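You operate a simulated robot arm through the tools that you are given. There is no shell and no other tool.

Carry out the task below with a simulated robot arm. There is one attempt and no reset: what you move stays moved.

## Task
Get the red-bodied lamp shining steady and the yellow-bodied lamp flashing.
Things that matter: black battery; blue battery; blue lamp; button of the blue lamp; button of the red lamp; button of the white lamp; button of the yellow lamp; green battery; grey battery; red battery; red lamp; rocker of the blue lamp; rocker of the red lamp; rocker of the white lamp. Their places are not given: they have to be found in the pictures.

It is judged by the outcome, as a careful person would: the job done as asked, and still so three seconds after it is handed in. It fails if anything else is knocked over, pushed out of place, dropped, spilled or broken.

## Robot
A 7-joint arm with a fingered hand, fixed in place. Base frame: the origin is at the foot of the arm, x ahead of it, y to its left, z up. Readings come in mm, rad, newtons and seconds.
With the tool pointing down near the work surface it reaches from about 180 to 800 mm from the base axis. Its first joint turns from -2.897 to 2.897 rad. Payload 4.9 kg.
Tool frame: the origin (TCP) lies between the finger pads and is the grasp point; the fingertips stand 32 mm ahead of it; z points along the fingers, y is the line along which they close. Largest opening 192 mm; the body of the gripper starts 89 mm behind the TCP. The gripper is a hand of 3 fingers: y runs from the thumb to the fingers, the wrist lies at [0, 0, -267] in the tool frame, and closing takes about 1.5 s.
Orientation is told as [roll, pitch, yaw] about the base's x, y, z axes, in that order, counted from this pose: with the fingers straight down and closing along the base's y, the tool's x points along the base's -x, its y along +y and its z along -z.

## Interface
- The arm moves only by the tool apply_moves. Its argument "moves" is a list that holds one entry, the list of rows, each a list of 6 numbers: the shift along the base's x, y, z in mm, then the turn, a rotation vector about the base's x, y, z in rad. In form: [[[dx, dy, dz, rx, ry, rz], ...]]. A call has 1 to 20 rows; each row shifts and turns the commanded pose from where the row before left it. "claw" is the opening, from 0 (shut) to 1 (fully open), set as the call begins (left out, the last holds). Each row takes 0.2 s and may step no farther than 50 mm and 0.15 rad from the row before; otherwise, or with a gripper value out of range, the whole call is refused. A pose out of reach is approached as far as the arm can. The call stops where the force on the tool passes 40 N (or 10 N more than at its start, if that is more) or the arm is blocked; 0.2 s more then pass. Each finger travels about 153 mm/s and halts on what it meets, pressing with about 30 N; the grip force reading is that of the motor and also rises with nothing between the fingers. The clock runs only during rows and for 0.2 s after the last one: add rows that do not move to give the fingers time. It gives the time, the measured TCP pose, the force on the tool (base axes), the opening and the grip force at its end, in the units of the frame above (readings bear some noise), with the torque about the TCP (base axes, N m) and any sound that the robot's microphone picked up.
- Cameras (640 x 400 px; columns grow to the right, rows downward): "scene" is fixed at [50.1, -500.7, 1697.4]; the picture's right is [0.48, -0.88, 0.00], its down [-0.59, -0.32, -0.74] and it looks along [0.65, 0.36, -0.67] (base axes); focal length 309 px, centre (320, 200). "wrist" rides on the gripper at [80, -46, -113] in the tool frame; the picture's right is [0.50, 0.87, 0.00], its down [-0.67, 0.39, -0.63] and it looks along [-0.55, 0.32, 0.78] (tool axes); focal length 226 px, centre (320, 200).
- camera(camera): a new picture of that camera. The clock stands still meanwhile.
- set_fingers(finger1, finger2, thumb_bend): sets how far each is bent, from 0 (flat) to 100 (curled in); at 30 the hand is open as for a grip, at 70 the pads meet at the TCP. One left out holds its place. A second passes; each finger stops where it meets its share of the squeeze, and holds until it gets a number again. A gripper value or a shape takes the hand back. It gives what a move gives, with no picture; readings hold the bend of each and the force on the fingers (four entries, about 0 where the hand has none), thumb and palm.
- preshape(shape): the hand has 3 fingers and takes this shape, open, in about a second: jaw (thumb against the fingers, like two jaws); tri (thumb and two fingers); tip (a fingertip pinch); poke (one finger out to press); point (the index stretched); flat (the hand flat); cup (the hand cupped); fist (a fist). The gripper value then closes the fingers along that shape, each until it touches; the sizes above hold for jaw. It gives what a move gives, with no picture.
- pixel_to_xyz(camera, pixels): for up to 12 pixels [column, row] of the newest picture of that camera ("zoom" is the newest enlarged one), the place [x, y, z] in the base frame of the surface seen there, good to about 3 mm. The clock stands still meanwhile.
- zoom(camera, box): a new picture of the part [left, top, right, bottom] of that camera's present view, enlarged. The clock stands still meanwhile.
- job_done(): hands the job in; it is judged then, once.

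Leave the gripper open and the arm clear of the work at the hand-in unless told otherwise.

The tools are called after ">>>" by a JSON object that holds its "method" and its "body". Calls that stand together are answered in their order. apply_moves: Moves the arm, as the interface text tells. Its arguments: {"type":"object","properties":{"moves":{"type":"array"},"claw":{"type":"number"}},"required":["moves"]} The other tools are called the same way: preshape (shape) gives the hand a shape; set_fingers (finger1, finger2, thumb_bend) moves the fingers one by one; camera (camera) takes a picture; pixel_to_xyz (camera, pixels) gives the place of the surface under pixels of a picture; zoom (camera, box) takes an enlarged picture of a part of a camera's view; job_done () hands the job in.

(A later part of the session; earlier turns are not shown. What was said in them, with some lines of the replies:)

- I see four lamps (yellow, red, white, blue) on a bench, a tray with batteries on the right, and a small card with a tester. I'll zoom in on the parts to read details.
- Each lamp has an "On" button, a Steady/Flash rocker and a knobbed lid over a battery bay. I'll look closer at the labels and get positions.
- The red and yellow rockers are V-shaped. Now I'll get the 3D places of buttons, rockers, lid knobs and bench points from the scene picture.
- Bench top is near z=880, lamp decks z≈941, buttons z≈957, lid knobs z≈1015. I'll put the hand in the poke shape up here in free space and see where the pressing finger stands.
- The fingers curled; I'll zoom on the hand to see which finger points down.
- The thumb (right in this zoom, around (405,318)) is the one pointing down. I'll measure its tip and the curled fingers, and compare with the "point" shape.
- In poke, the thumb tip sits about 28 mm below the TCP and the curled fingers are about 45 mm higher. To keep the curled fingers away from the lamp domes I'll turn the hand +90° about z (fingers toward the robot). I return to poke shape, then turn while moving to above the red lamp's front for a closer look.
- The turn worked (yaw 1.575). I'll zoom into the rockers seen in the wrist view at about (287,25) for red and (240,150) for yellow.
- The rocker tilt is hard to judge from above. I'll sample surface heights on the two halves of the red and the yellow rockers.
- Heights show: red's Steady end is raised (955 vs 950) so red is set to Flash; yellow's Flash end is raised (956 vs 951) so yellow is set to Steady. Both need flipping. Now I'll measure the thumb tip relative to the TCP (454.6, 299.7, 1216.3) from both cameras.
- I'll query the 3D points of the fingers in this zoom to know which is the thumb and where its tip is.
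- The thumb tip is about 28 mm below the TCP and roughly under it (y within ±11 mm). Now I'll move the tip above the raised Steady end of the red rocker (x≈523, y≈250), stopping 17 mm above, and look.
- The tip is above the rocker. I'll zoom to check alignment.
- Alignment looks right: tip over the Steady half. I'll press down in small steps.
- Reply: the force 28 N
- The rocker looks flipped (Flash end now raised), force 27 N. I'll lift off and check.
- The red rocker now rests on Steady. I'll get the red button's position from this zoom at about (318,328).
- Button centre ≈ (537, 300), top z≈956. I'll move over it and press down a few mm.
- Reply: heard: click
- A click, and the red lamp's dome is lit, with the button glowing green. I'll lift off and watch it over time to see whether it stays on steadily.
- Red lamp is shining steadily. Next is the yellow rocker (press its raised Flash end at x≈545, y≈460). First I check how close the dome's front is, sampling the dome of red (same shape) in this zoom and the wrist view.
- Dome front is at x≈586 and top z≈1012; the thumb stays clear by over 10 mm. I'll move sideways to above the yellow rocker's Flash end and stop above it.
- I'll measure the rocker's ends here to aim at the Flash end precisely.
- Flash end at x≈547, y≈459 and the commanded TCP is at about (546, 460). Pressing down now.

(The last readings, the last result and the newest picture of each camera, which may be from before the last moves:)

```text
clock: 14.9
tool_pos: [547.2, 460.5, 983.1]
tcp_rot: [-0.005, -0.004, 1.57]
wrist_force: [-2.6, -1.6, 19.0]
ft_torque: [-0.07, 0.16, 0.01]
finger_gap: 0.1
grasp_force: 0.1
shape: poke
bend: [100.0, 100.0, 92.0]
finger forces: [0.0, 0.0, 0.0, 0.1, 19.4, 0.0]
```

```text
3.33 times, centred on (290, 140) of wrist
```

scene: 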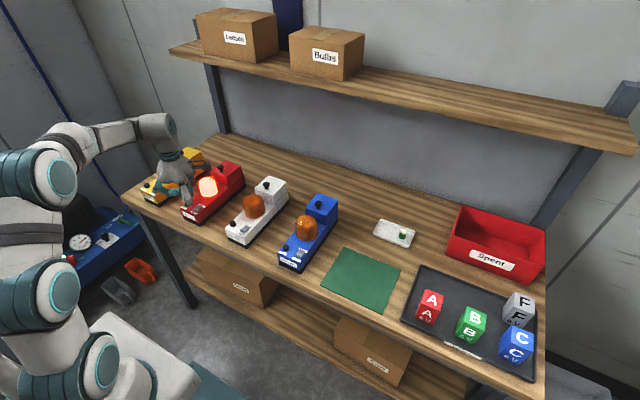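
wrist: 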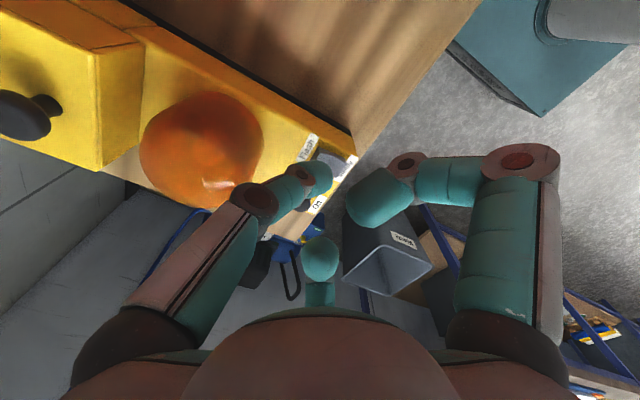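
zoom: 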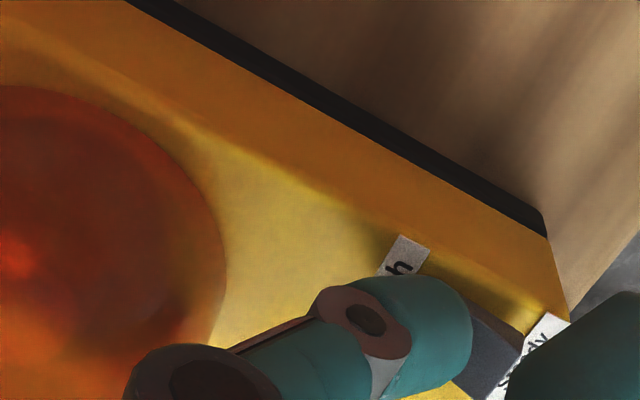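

Force 19 N on the thumb; I'll lift off and check the rocker.

>>> {"method": "apply_moves", "body": {"moves": [[[0, 0, 15, 0, 0, 0], [0, 0, 25, 0, 0, 0], [-8, 30, 10, 0, 0, 0], [0, 0, 0, 0, 0, 0]]]}}

>>> {"method": "zoom", "body": {"camera": "wrist", "box": [240, 50, 360, 170]}}

>>> {"method": "zoom", "body": {"camera": "scene", "box": [130, 160, 210, 210]}}

```text
clock: 15.9
tool_pos: [536.5, 490.4, 1029.8]
tcp_rot: [0.001, 0.0, 1.572]
wrist_force: [-0.3, -0.7, -0.4]
ft_torque: [-0.01, -0.01, 0.02]
finger_gap: 0.0
grasp_force: 0.0
shape: poke
bend: [100.0, 100.0, 91.0]
finger forces: [0.1, 0.0, 0.0, 0.0, 0.0, 0.0]
```

```text
3.33 times, centred on (300, 110) of wrist
```

zoom: 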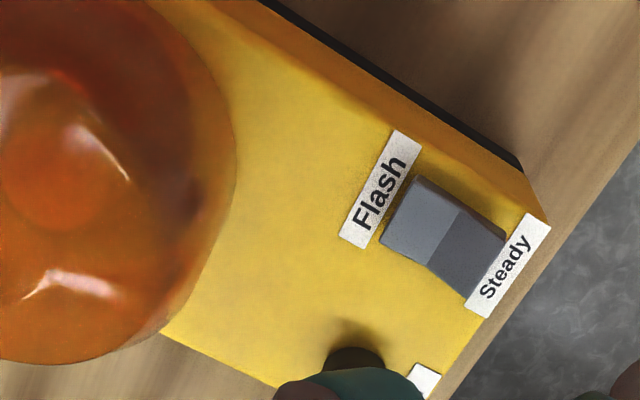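

```text
8.00 times, centred on (170, 185) of scene
```

zoom: 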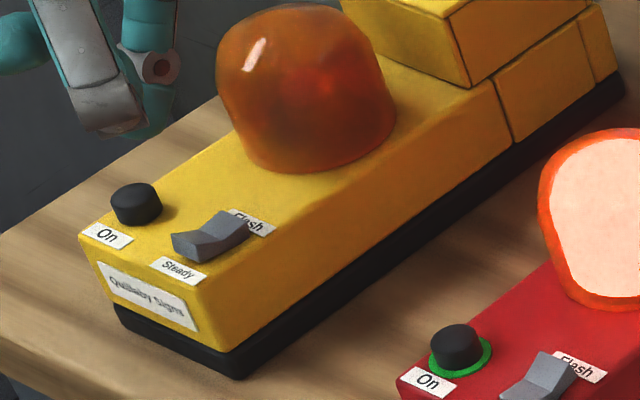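

I'll sample the yellow rocker heights to confirm which end is up now.

>>> {"method": "zoom", "body": {"camera": "wrist", "box": [300, 90, 350, 150]}}

>>> {"method": "pixel_to_xyz", "body": {"camera": "wrist", "pixels": [[318, 115], [321, 110], [326, 108], [324, 118], [329, 113], [333, 121], [337, 126], [340, 131], [346, 126], [343, 122], [336, 131], [330, 122]]}}

```text
6.67 times, centred on (325, 120) of wrist
```

zoom: 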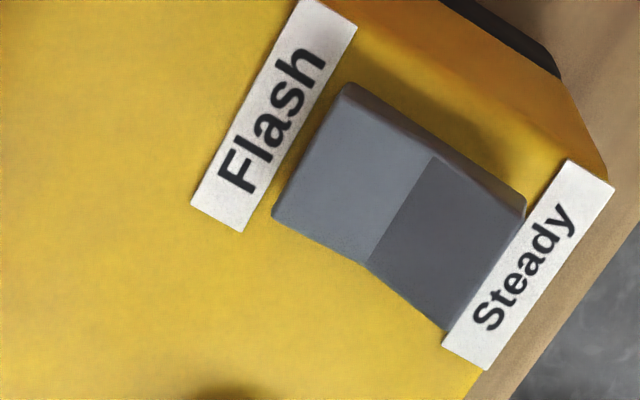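

```text
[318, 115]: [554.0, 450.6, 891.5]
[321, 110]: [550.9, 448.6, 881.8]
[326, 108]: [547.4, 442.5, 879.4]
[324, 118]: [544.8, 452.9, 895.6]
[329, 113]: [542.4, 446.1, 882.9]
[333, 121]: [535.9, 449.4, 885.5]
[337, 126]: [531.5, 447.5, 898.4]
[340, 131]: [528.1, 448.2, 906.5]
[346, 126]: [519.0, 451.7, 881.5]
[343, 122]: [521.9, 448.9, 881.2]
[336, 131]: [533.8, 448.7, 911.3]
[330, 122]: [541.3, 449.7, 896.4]
```

Those were referred to an older wrist picture. I'll take a fresh wrist zoom and query that.

>>> {"method": "zoom", "body": {"camera": "wrist", "box": [300, 90, 350, 150]}}

>>> {"method": "pixel_to_xyz", "body": {"camera": "zoom", "pixels": [[300, 200], [330, 150], [350, 110], [350, 200], [390, 160], [380, 230], [400, 250], [430, 210], [440, 300], [470, 250], [500, 215], [160, 150]]}}

```text
6.67 times, centred on (325, 120) of wrist
```

zoom: 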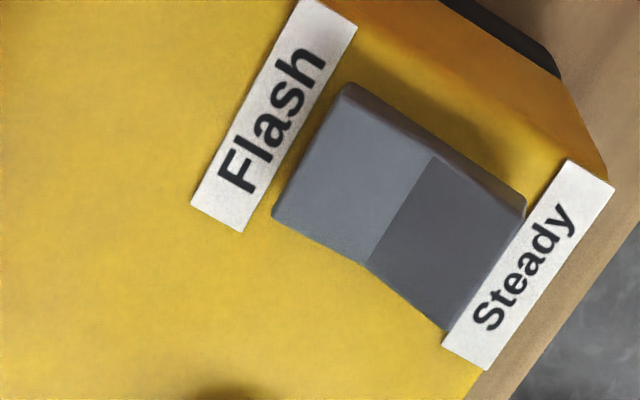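

```text
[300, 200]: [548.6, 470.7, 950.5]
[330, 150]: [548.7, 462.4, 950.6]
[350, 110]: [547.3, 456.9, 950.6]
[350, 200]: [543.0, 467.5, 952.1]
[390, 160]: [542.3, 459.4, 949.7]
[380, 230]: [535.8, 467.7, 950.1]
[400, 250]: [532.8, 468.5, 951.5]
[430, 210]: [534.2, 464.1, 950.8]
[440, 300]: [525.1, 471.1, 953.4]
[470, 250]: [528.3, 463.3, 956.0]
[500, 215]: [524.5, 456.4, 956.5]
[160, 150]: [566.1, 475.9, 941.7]
```

Yellow rocker now at Flash (Flash end 950.5, Steady end 956). Now press the yellow button at (537, 509).

>>> {"method": "apply_moves", "body": {"moves": [[[-1.5, 19, -10, 0, 0, 0], [0, 0, -18, 0, 0, 0], [0, 0, -10, 0, 0, 0], [0, 0, -4, 0, 0, 0], [0, 0, -4, 0, 0, 0], [0, 0, -3, 0, 0, 0]]]}}

>>> {"method": "zoom", "body": {"camera": "scene", "box": [120, 100, 250, 230]}}

>>> {"method": "zoom", "body": {"camera": "wrist", "box": [150, 50, 360, 210]}}

```text
clock: 17.3
tool_pos: [538.2, 508.1, 981.1]
tcp_rot: [-0.003, -0.003, 1.573]
wrist_force: [1.7, -4.5, 15.5]
ft_torque: [-0.04, -0.02, -0.03]
finger_gap: 0.1
grasp_force: 0.0
shape: poke
bend: [100.0, 100.0, 91.0]
finger forces: [0.1, 0.1, 0.0, 0.0, 14.9, 0.0]
heard: click
```

```text
3.08 times, centred on (185, 165) of scene
```

zoom: 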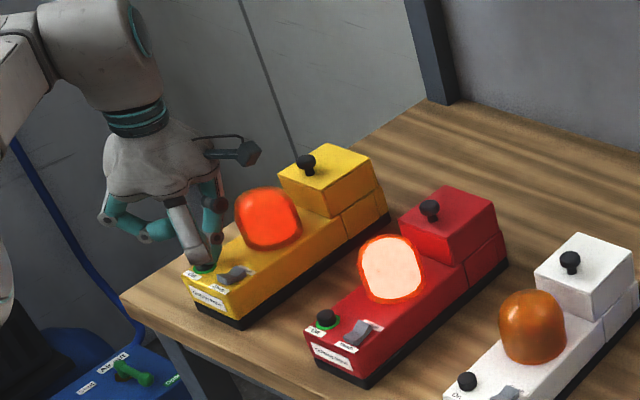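

```text
2.50 times, centred on (255, 130) of wrist
```

zoom: 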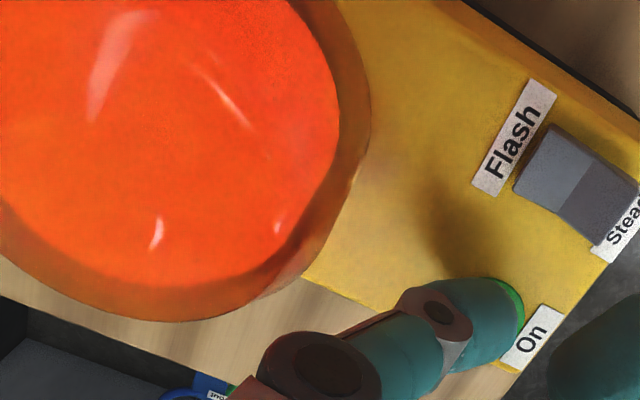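

A click; the yellow lamp glows, though more dimly orange than red's. I'll lift off and sample over time to see whether it flashes fully or is weak.

>>> {"method": "apply_moves", "body": {"moves": [[[0, 0, 15, 0, 0, 0]]]}}

>>> {"method": "zoom", "body": {"camera": "scene", "box": [120, 100, 250, 230]}}

>>> {"method": "apply_moves", "body": {"moves": [[[0, 0, 20, 0, 0, 0]]]}}

>>> {"method": "zoom", "body": {"camera": "scene", "box": [120, 100, 250, 230]}}

>>> {"method": "apply_moves", "body": {"moves": [[[0, 0, 20, 0, 0, 0]]]}}

>>> {"method": "zoom", "body": {"camera": "scene", "box": [120, 100, 250, 230]}}

>>> {"method": "apply_moves", "body": {"moves": [[[-10, 0, 10, 0, 0, 0]]]}}

>>> {"method": "zoom", "body": {"camera": "scene", "box": [120, 100, 250, 230]}}

```text
clock: 17.7
tool_pos: [536.2, 509.8, 990.1]
tcp_rot: [0.004, 0.002, 1.569]
wrist_force: [0.7, -0.1, -0.5]
ft_torque: [0.0, -0.01, 0.01]
finger_gap: 0.0
grasp_force: 0.0
shape: poke
bend: [100.0, 100.0, 91.0]
finger forces: [0.0, 0.0, 0.1, 0.0, 0.1, 0.0]
```

```text
3.08 times, centred on (185, 165) of scene
```

zoom: 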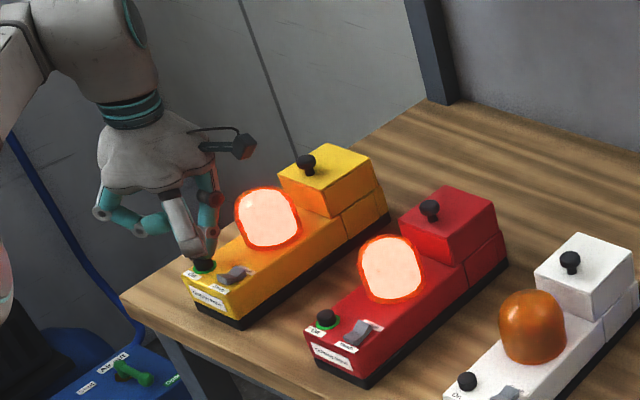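

```text
clock: 18.1
tool_pos: [536.7, 507.5, 1012.8]
tcp_rot: [0.001, 0.002, 1.572]
wrist_force: [-0.9, -0.4, 0.0]
ft_torque: [0.02, 0.02, 0.01]
finger_gap: 0.0
grasp_force: 0.0
shape: poke
bend: [100.0, 100.0, 91.0]
finger forces: [0.0, 0.0, 0.1, 0.1, 0.0, 0.1]
```

```text
3.08 times, centred on (185, 165) of scene
```

zoom: 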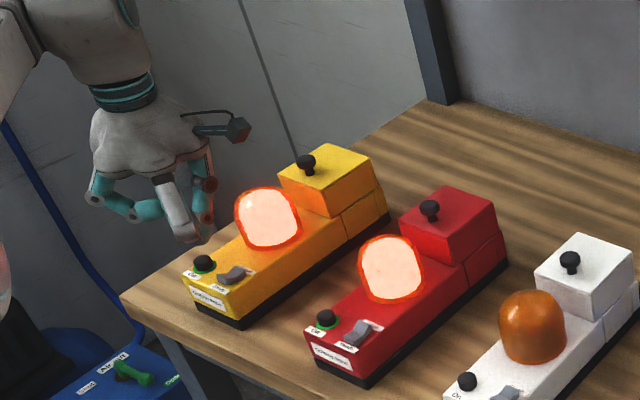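

```text
clock: 18.5
tool_pos: [536.1, 508.6, 1032.6]
tcp_rot: [0.0, 0.003, 1.572]
wrist_force: [0.6, 0.6, 0.0]
ft_torque: [-0.02, 0.02, 0.01]
finger_gap: 0.0
grasp_force: 0.0
shape: poke
bend: [100.0, 100.0, 91.0]
finger forces: [0.0, 0.0, 0.0, 0.0, 0.0, 0.0]
```

```text
3.08 times, centred on (185, 165) of scene
```

zoom: 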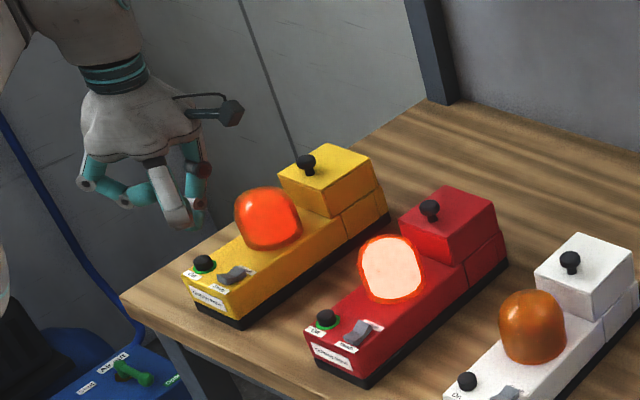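

```text
clock: 18.9
tool_pos: [526.5, 509.3, 1042.5]
tcp_rot: [0.0, 0.003, 1.571]
wrist_force: [-0.5, -0.6, -0.1]
ft_torque: [-0.01, 0.0, 0.0]
finger_gap: 0.3
grasp_force: 0.1
shape: poke
bend: [100.0, 100.0, 91.0]
finger forces: [0.0, 0.0, 0.0, 0.0, 0.0, 0.0]
```

```text
3.08 times, centred on (185, 165) of scene
```

zoom: 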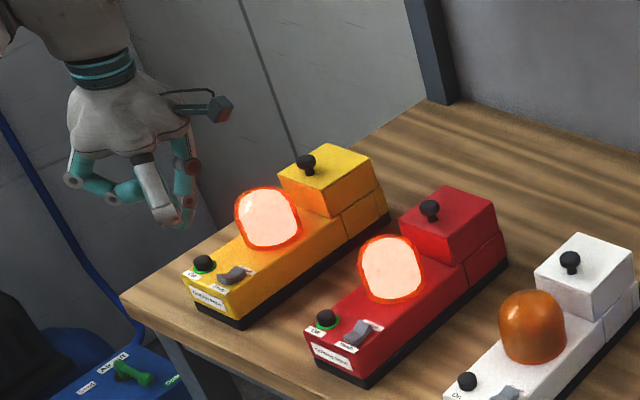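

Yellow alternates bright and dimmer: it flashes. I'll raise the arm clear and keep sampling both lamps over several seconds to confirm red holds and yellow keeps flashing.

>>> {"method": "apply_moves", "body": {"moves": [[[-15, 0, 40, 0, 0, 0]]]}}

>>> {"method": "zoom", "body": {"camera": "scene", "box": [120, 130, 250, 230]}}

>>> {"method": "apply_moves", "body": {"moves": [[[-15, -10, 40, 0, 0, 0]]]}}

>>> {"method": "zoom", "body": {"camera": "scene", "box": [120, 130, 250, 230]}}

>>> {"method": "apply_moves", "body": {"moves": [[[-15, -20, 40, 0, 0, 0]]]}}

>>> {"method": "zoom", "body": {"camera": "scene", "box": [120, 130, 250, 230]}}

>>> {"method": "apply_moves", "body": {"moves": [[[-15, -20, 40, 0, 0, 0], [-15, -20, 40, 0, 0, 0]]]}}

>>> {"method": "zoom", "body": {"camera": "scene", "box": [120, 130, 250, 230]}}

>>> {"method": "apply_moves", "body": {"moves": [[[-15, -20, 30, 0, 0, 0]]]}}

>>> {"method": "zoom", "body": {"camera": "scene", "box": [120, 130, 250, 230]}}

```text
clock: 19.3
tool_pos: [512.0, 506.7, 1082.9]
tcp_rot: [0.001, 0.001, 1.571]
wrist_force: [0.3, 0.7, -0.4]
ft_torque: [0.01, 0.01, -0.01]
finger_gap: 0.0
grasp_force: 0.0
shape: poke
bend: [100.0, 100.0, 91.0]
finger forces: [0.0, 0.1, 0.1, 0.1, 0.1, 0.1]
```

```text
4.00 times, centred on (185, 180) of scene
```

zoom: 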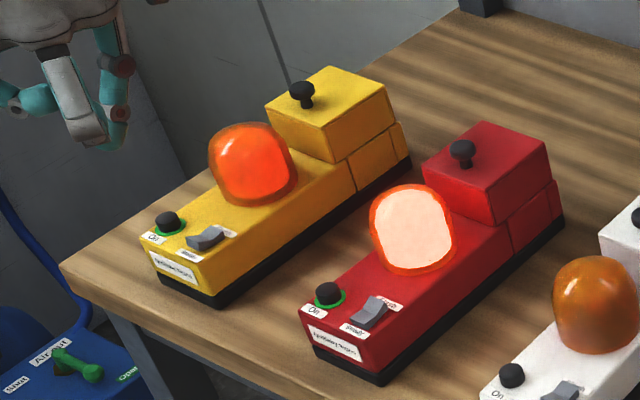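

```text
clock: 19.7
tool_pos: [496.6, 496.8, 1123.6]
tcp_rot: [0.002, 0.001, 1.572]
wrist_force: [-1.0, 1.1, -2.0]
ft_torque: [0.0, 0.02, 0.0]
finger_gap: 0.2
grasp_force: 0.0
shape: poke
bend: [100.0, 100.0, 91.0]
finger forces: [0.1, 0.0, 0.0, 0.0, 0.0, 0.0]
```

```text
4.00 times, centred on (185, 180) of scene
```

zoom: 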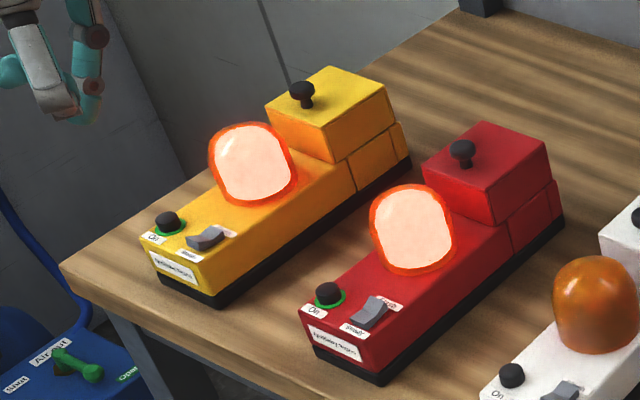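

```text
clock: 20.1
tool_pos: [481.9, 476.4, 1161.6]
tcp_rot: [0.002, 0.004, 1.572]
wrist_force: [0.0, 0.5, -1.8]
ft_torque: [-0.01, -0.02, -0.01]
finger_gap: 0.0
grasp_force: 0.0
shape: poke
bend: [100.0, 100.0, 91.0]
finger forces: [0.0, 0.0, 0.0, 0.0, 0.0, 0.1]
```

```text
4.00 times, centred on (185, 180) of scene
```

zoom: 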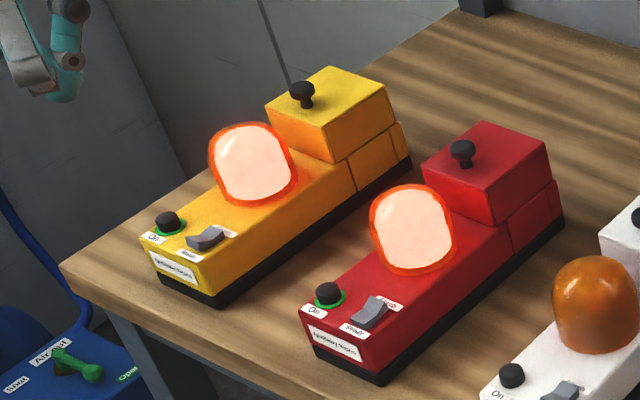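

```text
clock: 20.7
tool_pos: [453.2, 438.0, 1240.6]
tcp_rot: [0.002, 0.002, 1.571]
wrist_force: [0.8, -0.1, -1.1]
ft_torque: [-0.05, 0.05, 0.0]
finger_gap: 0.0
grasp_force: 0.0
shape: poke
bend: [100.0, 100.0, 91.0]
finger forces: [0.0, 0.1, 0.0, 0.1, 0.0, 0.0]
```

```text
4.00 times, centred on (185, 180) of scene
```

zoom: 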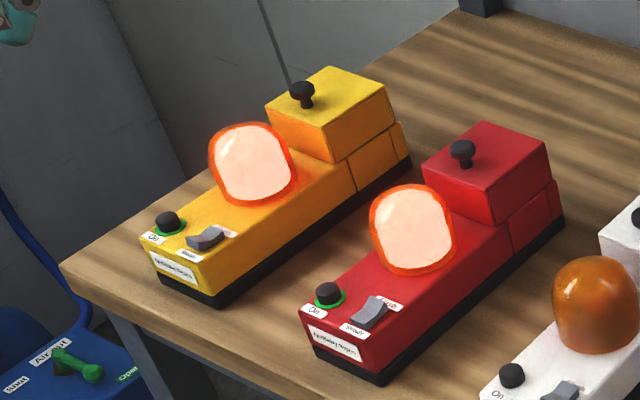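

```text
clock: 21.1
tool_pos: [438.2, 416.7, 1273.0]
tcp_rot: [0.002, 0.003, 1.57]
wrist_force: [-0.3, 0.3, -0.8]
ft_torque: [-0.03, 0.03, 0.03]
finger_gap: 0.0
grasp_force: 0.0
shape: poke
bend: [100.0, 100.0, 91.0]
finger forces: [0.1, 0.0, 0.0, 0.0, 0.1, 0.0]
```

```text
4.00 times, centred on (185, 180) of scene
```

zoom: 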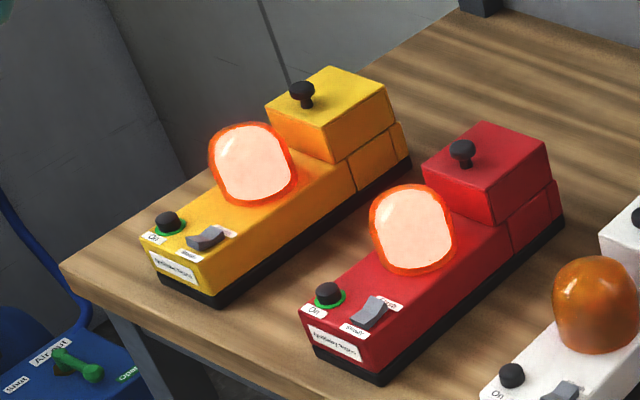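

Red has been bright in every sample. Yellow varied (dim at 17.3, 18.5, 19.3; bright otherwise). I'll open the hand up here and sample yellow at more instants to make sure it is a true regular flash and not a flicker.

>>> {"method": "preshape", "body": {"shape": "jaw"}}

>>> {"method": "zoom", "body": {"camera": "scene", "box": [130, 140, 250, 220]}}

>>> {"method": "apply_moves", "body": {"moves": [[[0, 0, 0, 0, 0, 0]]]}}

>>> {"method": "zoom", "body": {"camera": "scene", "box": [130, 140, 250, 220]}}

>>> {"method": "apply_moves", "body": {"moves": [[[0, 0, 0, 0, 0, 0]]]}}

>>> {"method": "zoom", "body": {"camera": "scene", "box": [130, 140, 250, 220]}}

>>> {"method": "apply_moves", "body": {"moves": [[[0, 0, 0, 0, 0, 0]]]}}

>>> {"method": "zoom", "body": {"camera": "scene", "box": [130, 140, 250, 220]}}

>>> {"method": "apply_moves", "body": {"moves": [[[0, 0, 0, 0, 0, 0]]]}}

>>> {"method": "zoom", "body": {"camera": "scene", "box": [130, 140, 250, 220]}}

>>> {"method": "apply_moves", "body": {"moves": [[[0, 0, 0, 0, 0, 0], [0, 0, 0, 0, 0, 0]]]}}

>>> {"method": "zoom", "body": {"camera": "scene", "box": [130, 140, 250, 220]}}

>>> {"method": "apply_moves", "body": {"moves": [[[0, 0, 0, 0, 0, 0]]]}}

>>> {"method": "zoom", "body": {"camera": "scene", "box": [130, 140, 250, 220]}}

>>> {"method": "apply_moves", "body": {"moves": [[[0, 0, 0, 0, 0, 0]]]}}

>>> {"method": "zoom", "body": {"camera": "scene", "box": [130, 140, 250, 220]}}

```text
clock: 22.0
tool_pos: [437.3, 417.5, 1275.1]
tcp_rot: [0.001, -0.001, 1.572]
wrist_force: [-0.5, -0.2, -0.4]
ft_torque: [0.02, 0.01, 0.0]
finger_gap: 192.0
grasp_force: 0.0
shape: jaw
bend: [30.0, 30.0, 30.0]
finger forces: [0.0, 0.1, 0.0, 0.0, 0.0, 0.0]
```

```text
5.00 times, centred on (190, 180) of scene
```

zoom: 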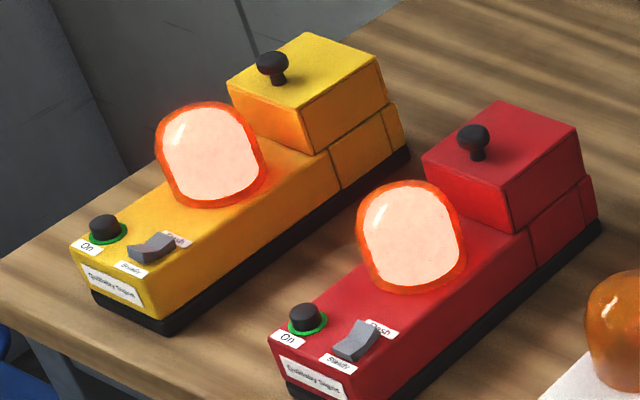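

```text
clock: 22.4
tool_pos: [437.4, 416.8, 1273.8]
tcp_rot: [0.0, 0.001, 1.571]
wrist_force: [-0.8, 0.0, 0.8]
ft_torque: [-0.03, -0.04, 0.0]
finger_gap: 192.0
grasp_force: 0.1
shape: jaw
bend: [30.0, 30.0, 30.0]
finger forces: [0.1, 0.1, 0.0, 0.0, 0.0, 0.1]
```

```text
5.00 times, centred on (190, 180) of scene
```

zoom: 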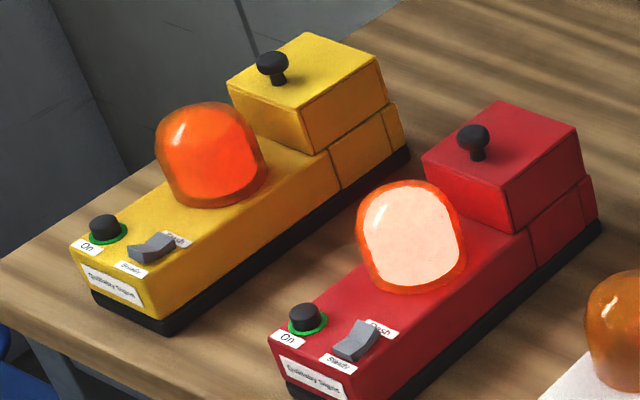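

```text
clock: 22.8
tool_pos: [437.5, 416.2, 1273.5]
tcp_rot: [0.0, -0.001, 1.571]
wrist_force: [-0.4, -0.1, 0.3]
ft_torque: [0.0, -0.01, 0.0]
finger_gap: 191.7
grasp_force: 0.0
shape: jaw
bend: [30.0, 30.0, 30.0]
finger forces: [0.0, 0.1, 0.0, 0.0, 0.0, 0.1]
```

```text
5.00 times, centred on (190, 180) of scene
```

zoom: 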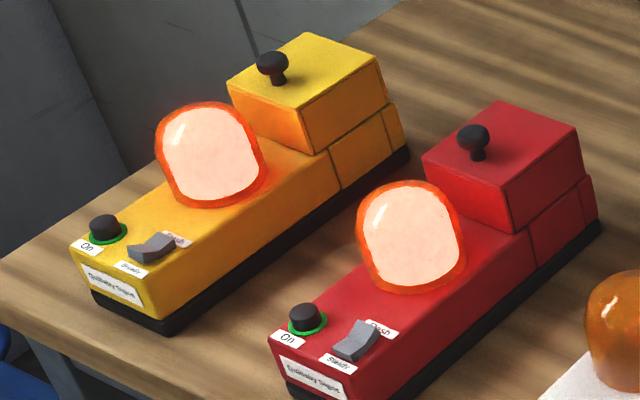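

```text
clock: 23.2
tool_pos: [438.7, 415.9, 1273.2]
tcp_rot: [-0.001, -0.001, 1.57]
wrist_force: [-0.5, -0.2, 0.2]
ft_torque: [-0.04, -0.01, 0.01]
finger_gap: 191.7
grasp_force: 0.0
shape: jaw
bend: [30.0, 30.0, 30.0]
finger forces: [0.0, 0.0, 0.0, 0.0, 0.0, 0.0]
```

```text
5.00 times, centred on (190, 180) of scene
```

zoom: 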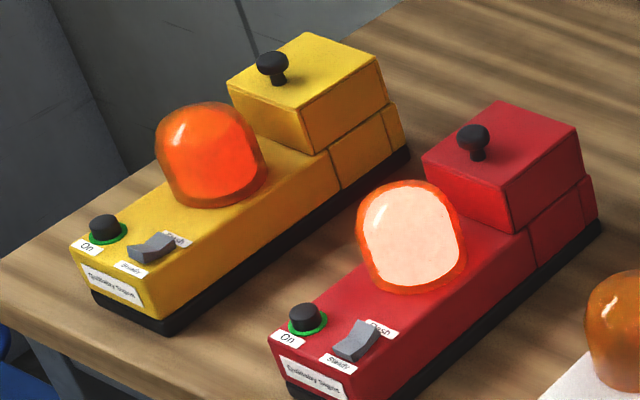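

```text
clock: 23.6
tool_pos: [437.7, 417.2, 1274.6]
tcp_rot: [0.0, 0.0, 1.571]
wrist_force: [-0.2, 1.1, -0.2]
ft_torque: [0.0, 0.05, 0.03]
finger_gap: 192.0
grasp_force: 0.0
shape: jaw
bend: [30.0, 30.0, 30.0]
finger forces: [0.0, 0.1, 0.1, 0.0, 0.1, 0.0]
```

```text
5.00 times, centred on (190, 180) of scene
```

zoom: 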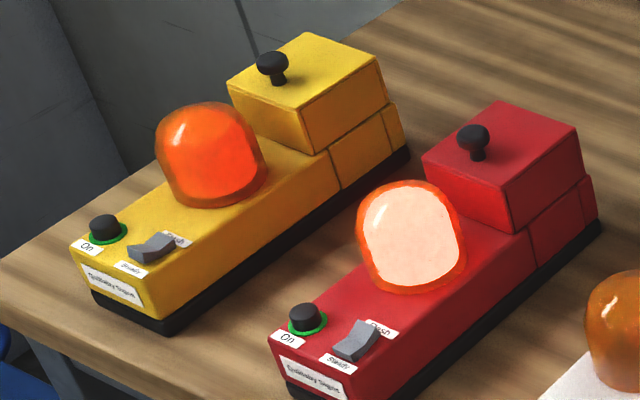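

```text
clock: 24.2
tool_pos: [436.3, 416.3, 1274.0]
tcp_rot: [0.001, 0.001, 1.571]
wrist_force: [0.1, 0.9, -0.3]
ft_torque: [-0.01, 0.0, 0.04]
finger_gap: 191.8
grasp_force: 0.1
shape: jaw
bend: [30.0, 30.0, 30.0]
finger forces: [0.1, 0.0, 0.0, 0.0, 0.0, 0.0]
```

```text
5.00 times, centred on (190, 180) of scene
```

zoom: 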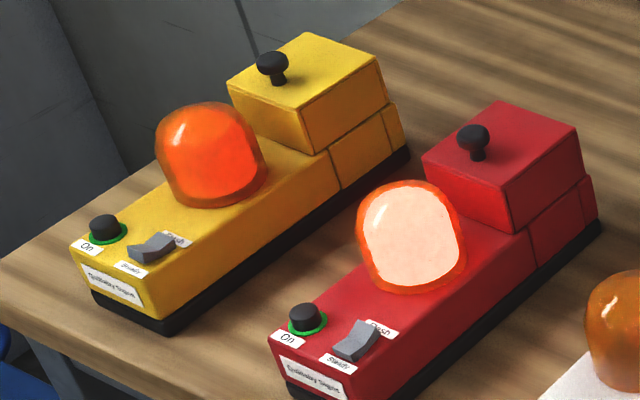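

```text
clock: 24.6
tool_pos: [437.5, 417.5, 1273.5]
tcp_rot: [0.001, 0.0, 1.57]
wrist_force: [0.7, -0.5, -0.3]
ft_torque: [0.0, -0.02, -0.01]
finger_gap: 191.8
grasp_force: 0.1
shape: jaw
bend: [30.0, 30.0, 30.0]
finger forces: [0.0, 0.0, 0.1, 0.0, 0.0, 0.1]
```

```text
5.00 times, centred on (190, 180) of scene
```

zoom: 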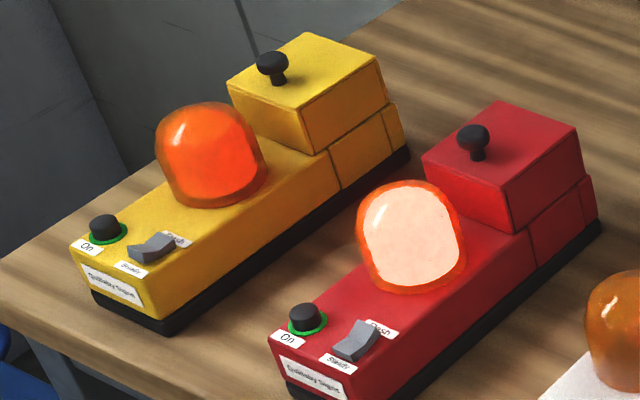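

```text
clock: 25.0
tool_pos: [436.4, 417.4, 1275.3]
tcp_rot: [-0.002, 0.0, 1.569]
wrist_force: [-1.0, 0.2, 0.3]
ft_torque: [-0.01, -0.03, -0.01]
finger_gap: 191.8
grasp_force: 0.1
shape: jaw
bend: [30.0, 30.0, 30.0]
finger forces: [0.0, 0.0, 0.0, 0.0, 0.0, 0.1]
```

```text
5.00 times, centred on (190, 180) of scene
```

zoom: 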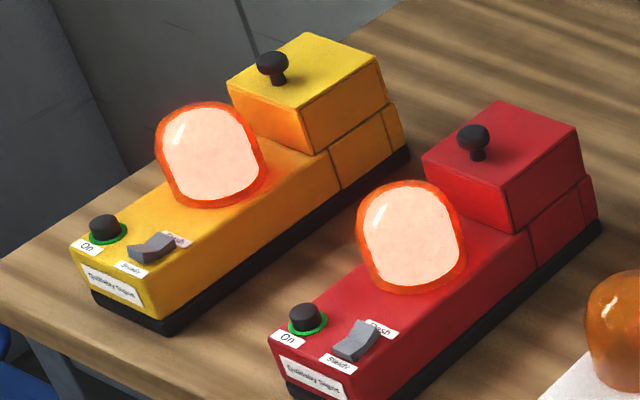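

Yellow's samples fit a regular 1 Hz on/off flash (dim phases at .9–.3 s, bright at .4–.8 s), and red has stayed steady the whole time. Hand is open. I'll move a bit further from the bench and take a final overall picture.

>>> {"method": "apply_moves", "body": {"moves": [[[-25, -30, 10, 0, 0, 0], [-25, -30, 10, 0, 0, 0], [-25, -30, 10, 0, 0, 0], [0, 0, 0, 0, 0, 0]]]}}

>>> {"method": "camera", "body": {"camera": "scene"}}

>>> {"method": "apply_moves", "body": {"moves": [[[0, 0, 0, 0, 0, 0], [0, 0, 0, 0, 0, 0]]]}}

>>> {"method": "camera", "body": {"camera": "scene"}}

```text
clock: 26.0
tool_pos: [362.6, 327.6, 1302.6]
tcp_rot: [-0.001, -0.001, 1.571]
wrist_force: [0.1, 0.7, -0.8]
ft_torque: [-0.01, -0.02, 0.03]
finger_gap: 191.9
grasp_force: 0.1
shape: jaw
bend: [30.0, 30.0, 30.0]
finger forces: [0.0, 0.0, 0.0, 0.0, 0.1, 0.1]
```

```text
taken
```

scene: 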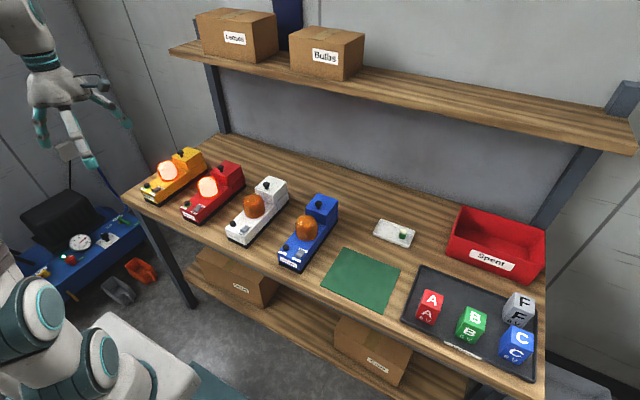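

```text
clock: 26.6
tool_pos: [361.9, 327.3, 1302.0]
tcp_rot: [-0.001, 0.001, 1.57]
wrist_force: [0.2, 1.2, -0.5]
ft_torque: [0.0, -0.02, -0.01]
finger_gap: 191.8
grasp_force: 0.1
shape: jaw
bend: [30.0, 30.0, 30.0]
finger forces: [0.0, 0.1, 0.1, 0.1, 0.0, 0.0]
```

```text
taken
```

scene: 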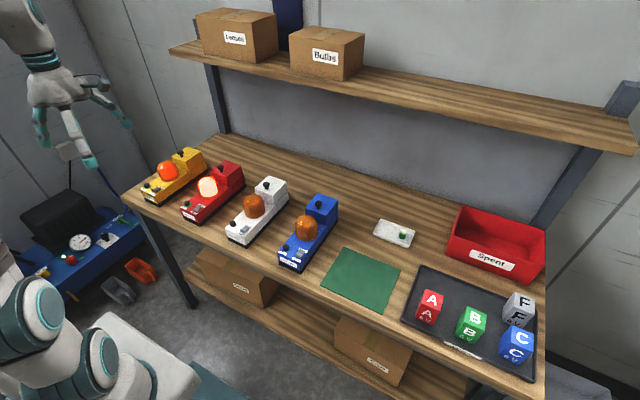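

At 26.0 s yellow was bright and at 26.6 s dim, as a 1 Hz flash predicts. Red is steady, nothing else has moved, the hand is open and the arm is clear. Handing in.

>>> {"method": "job_done", "body": {}}

```text
The job is handed in.
```

The red lamp is shining steady and the yellow lamp is flashing about once a second. I've handed the job in.

- **Red lamp:** its rocker was set to Flash. I switched it to Steady and pressed On. It was lit in every picture from then until hand-in, about 16 seconds.
- **Yellow lamp:** its rocker was set to Steady. I switched it to Flash and pressed On. Pictures over about 9 seconds fit a regular on/off cycle. In the off half, the dome still shows a dim orange glow rather than going fully dark.

Both lamps lit on the batteries already in them, so I didn't touch the spare batteries. The white and blue lamps are still off, nothing looks out of place in the last picture, and the hand is open and clear of the bench.
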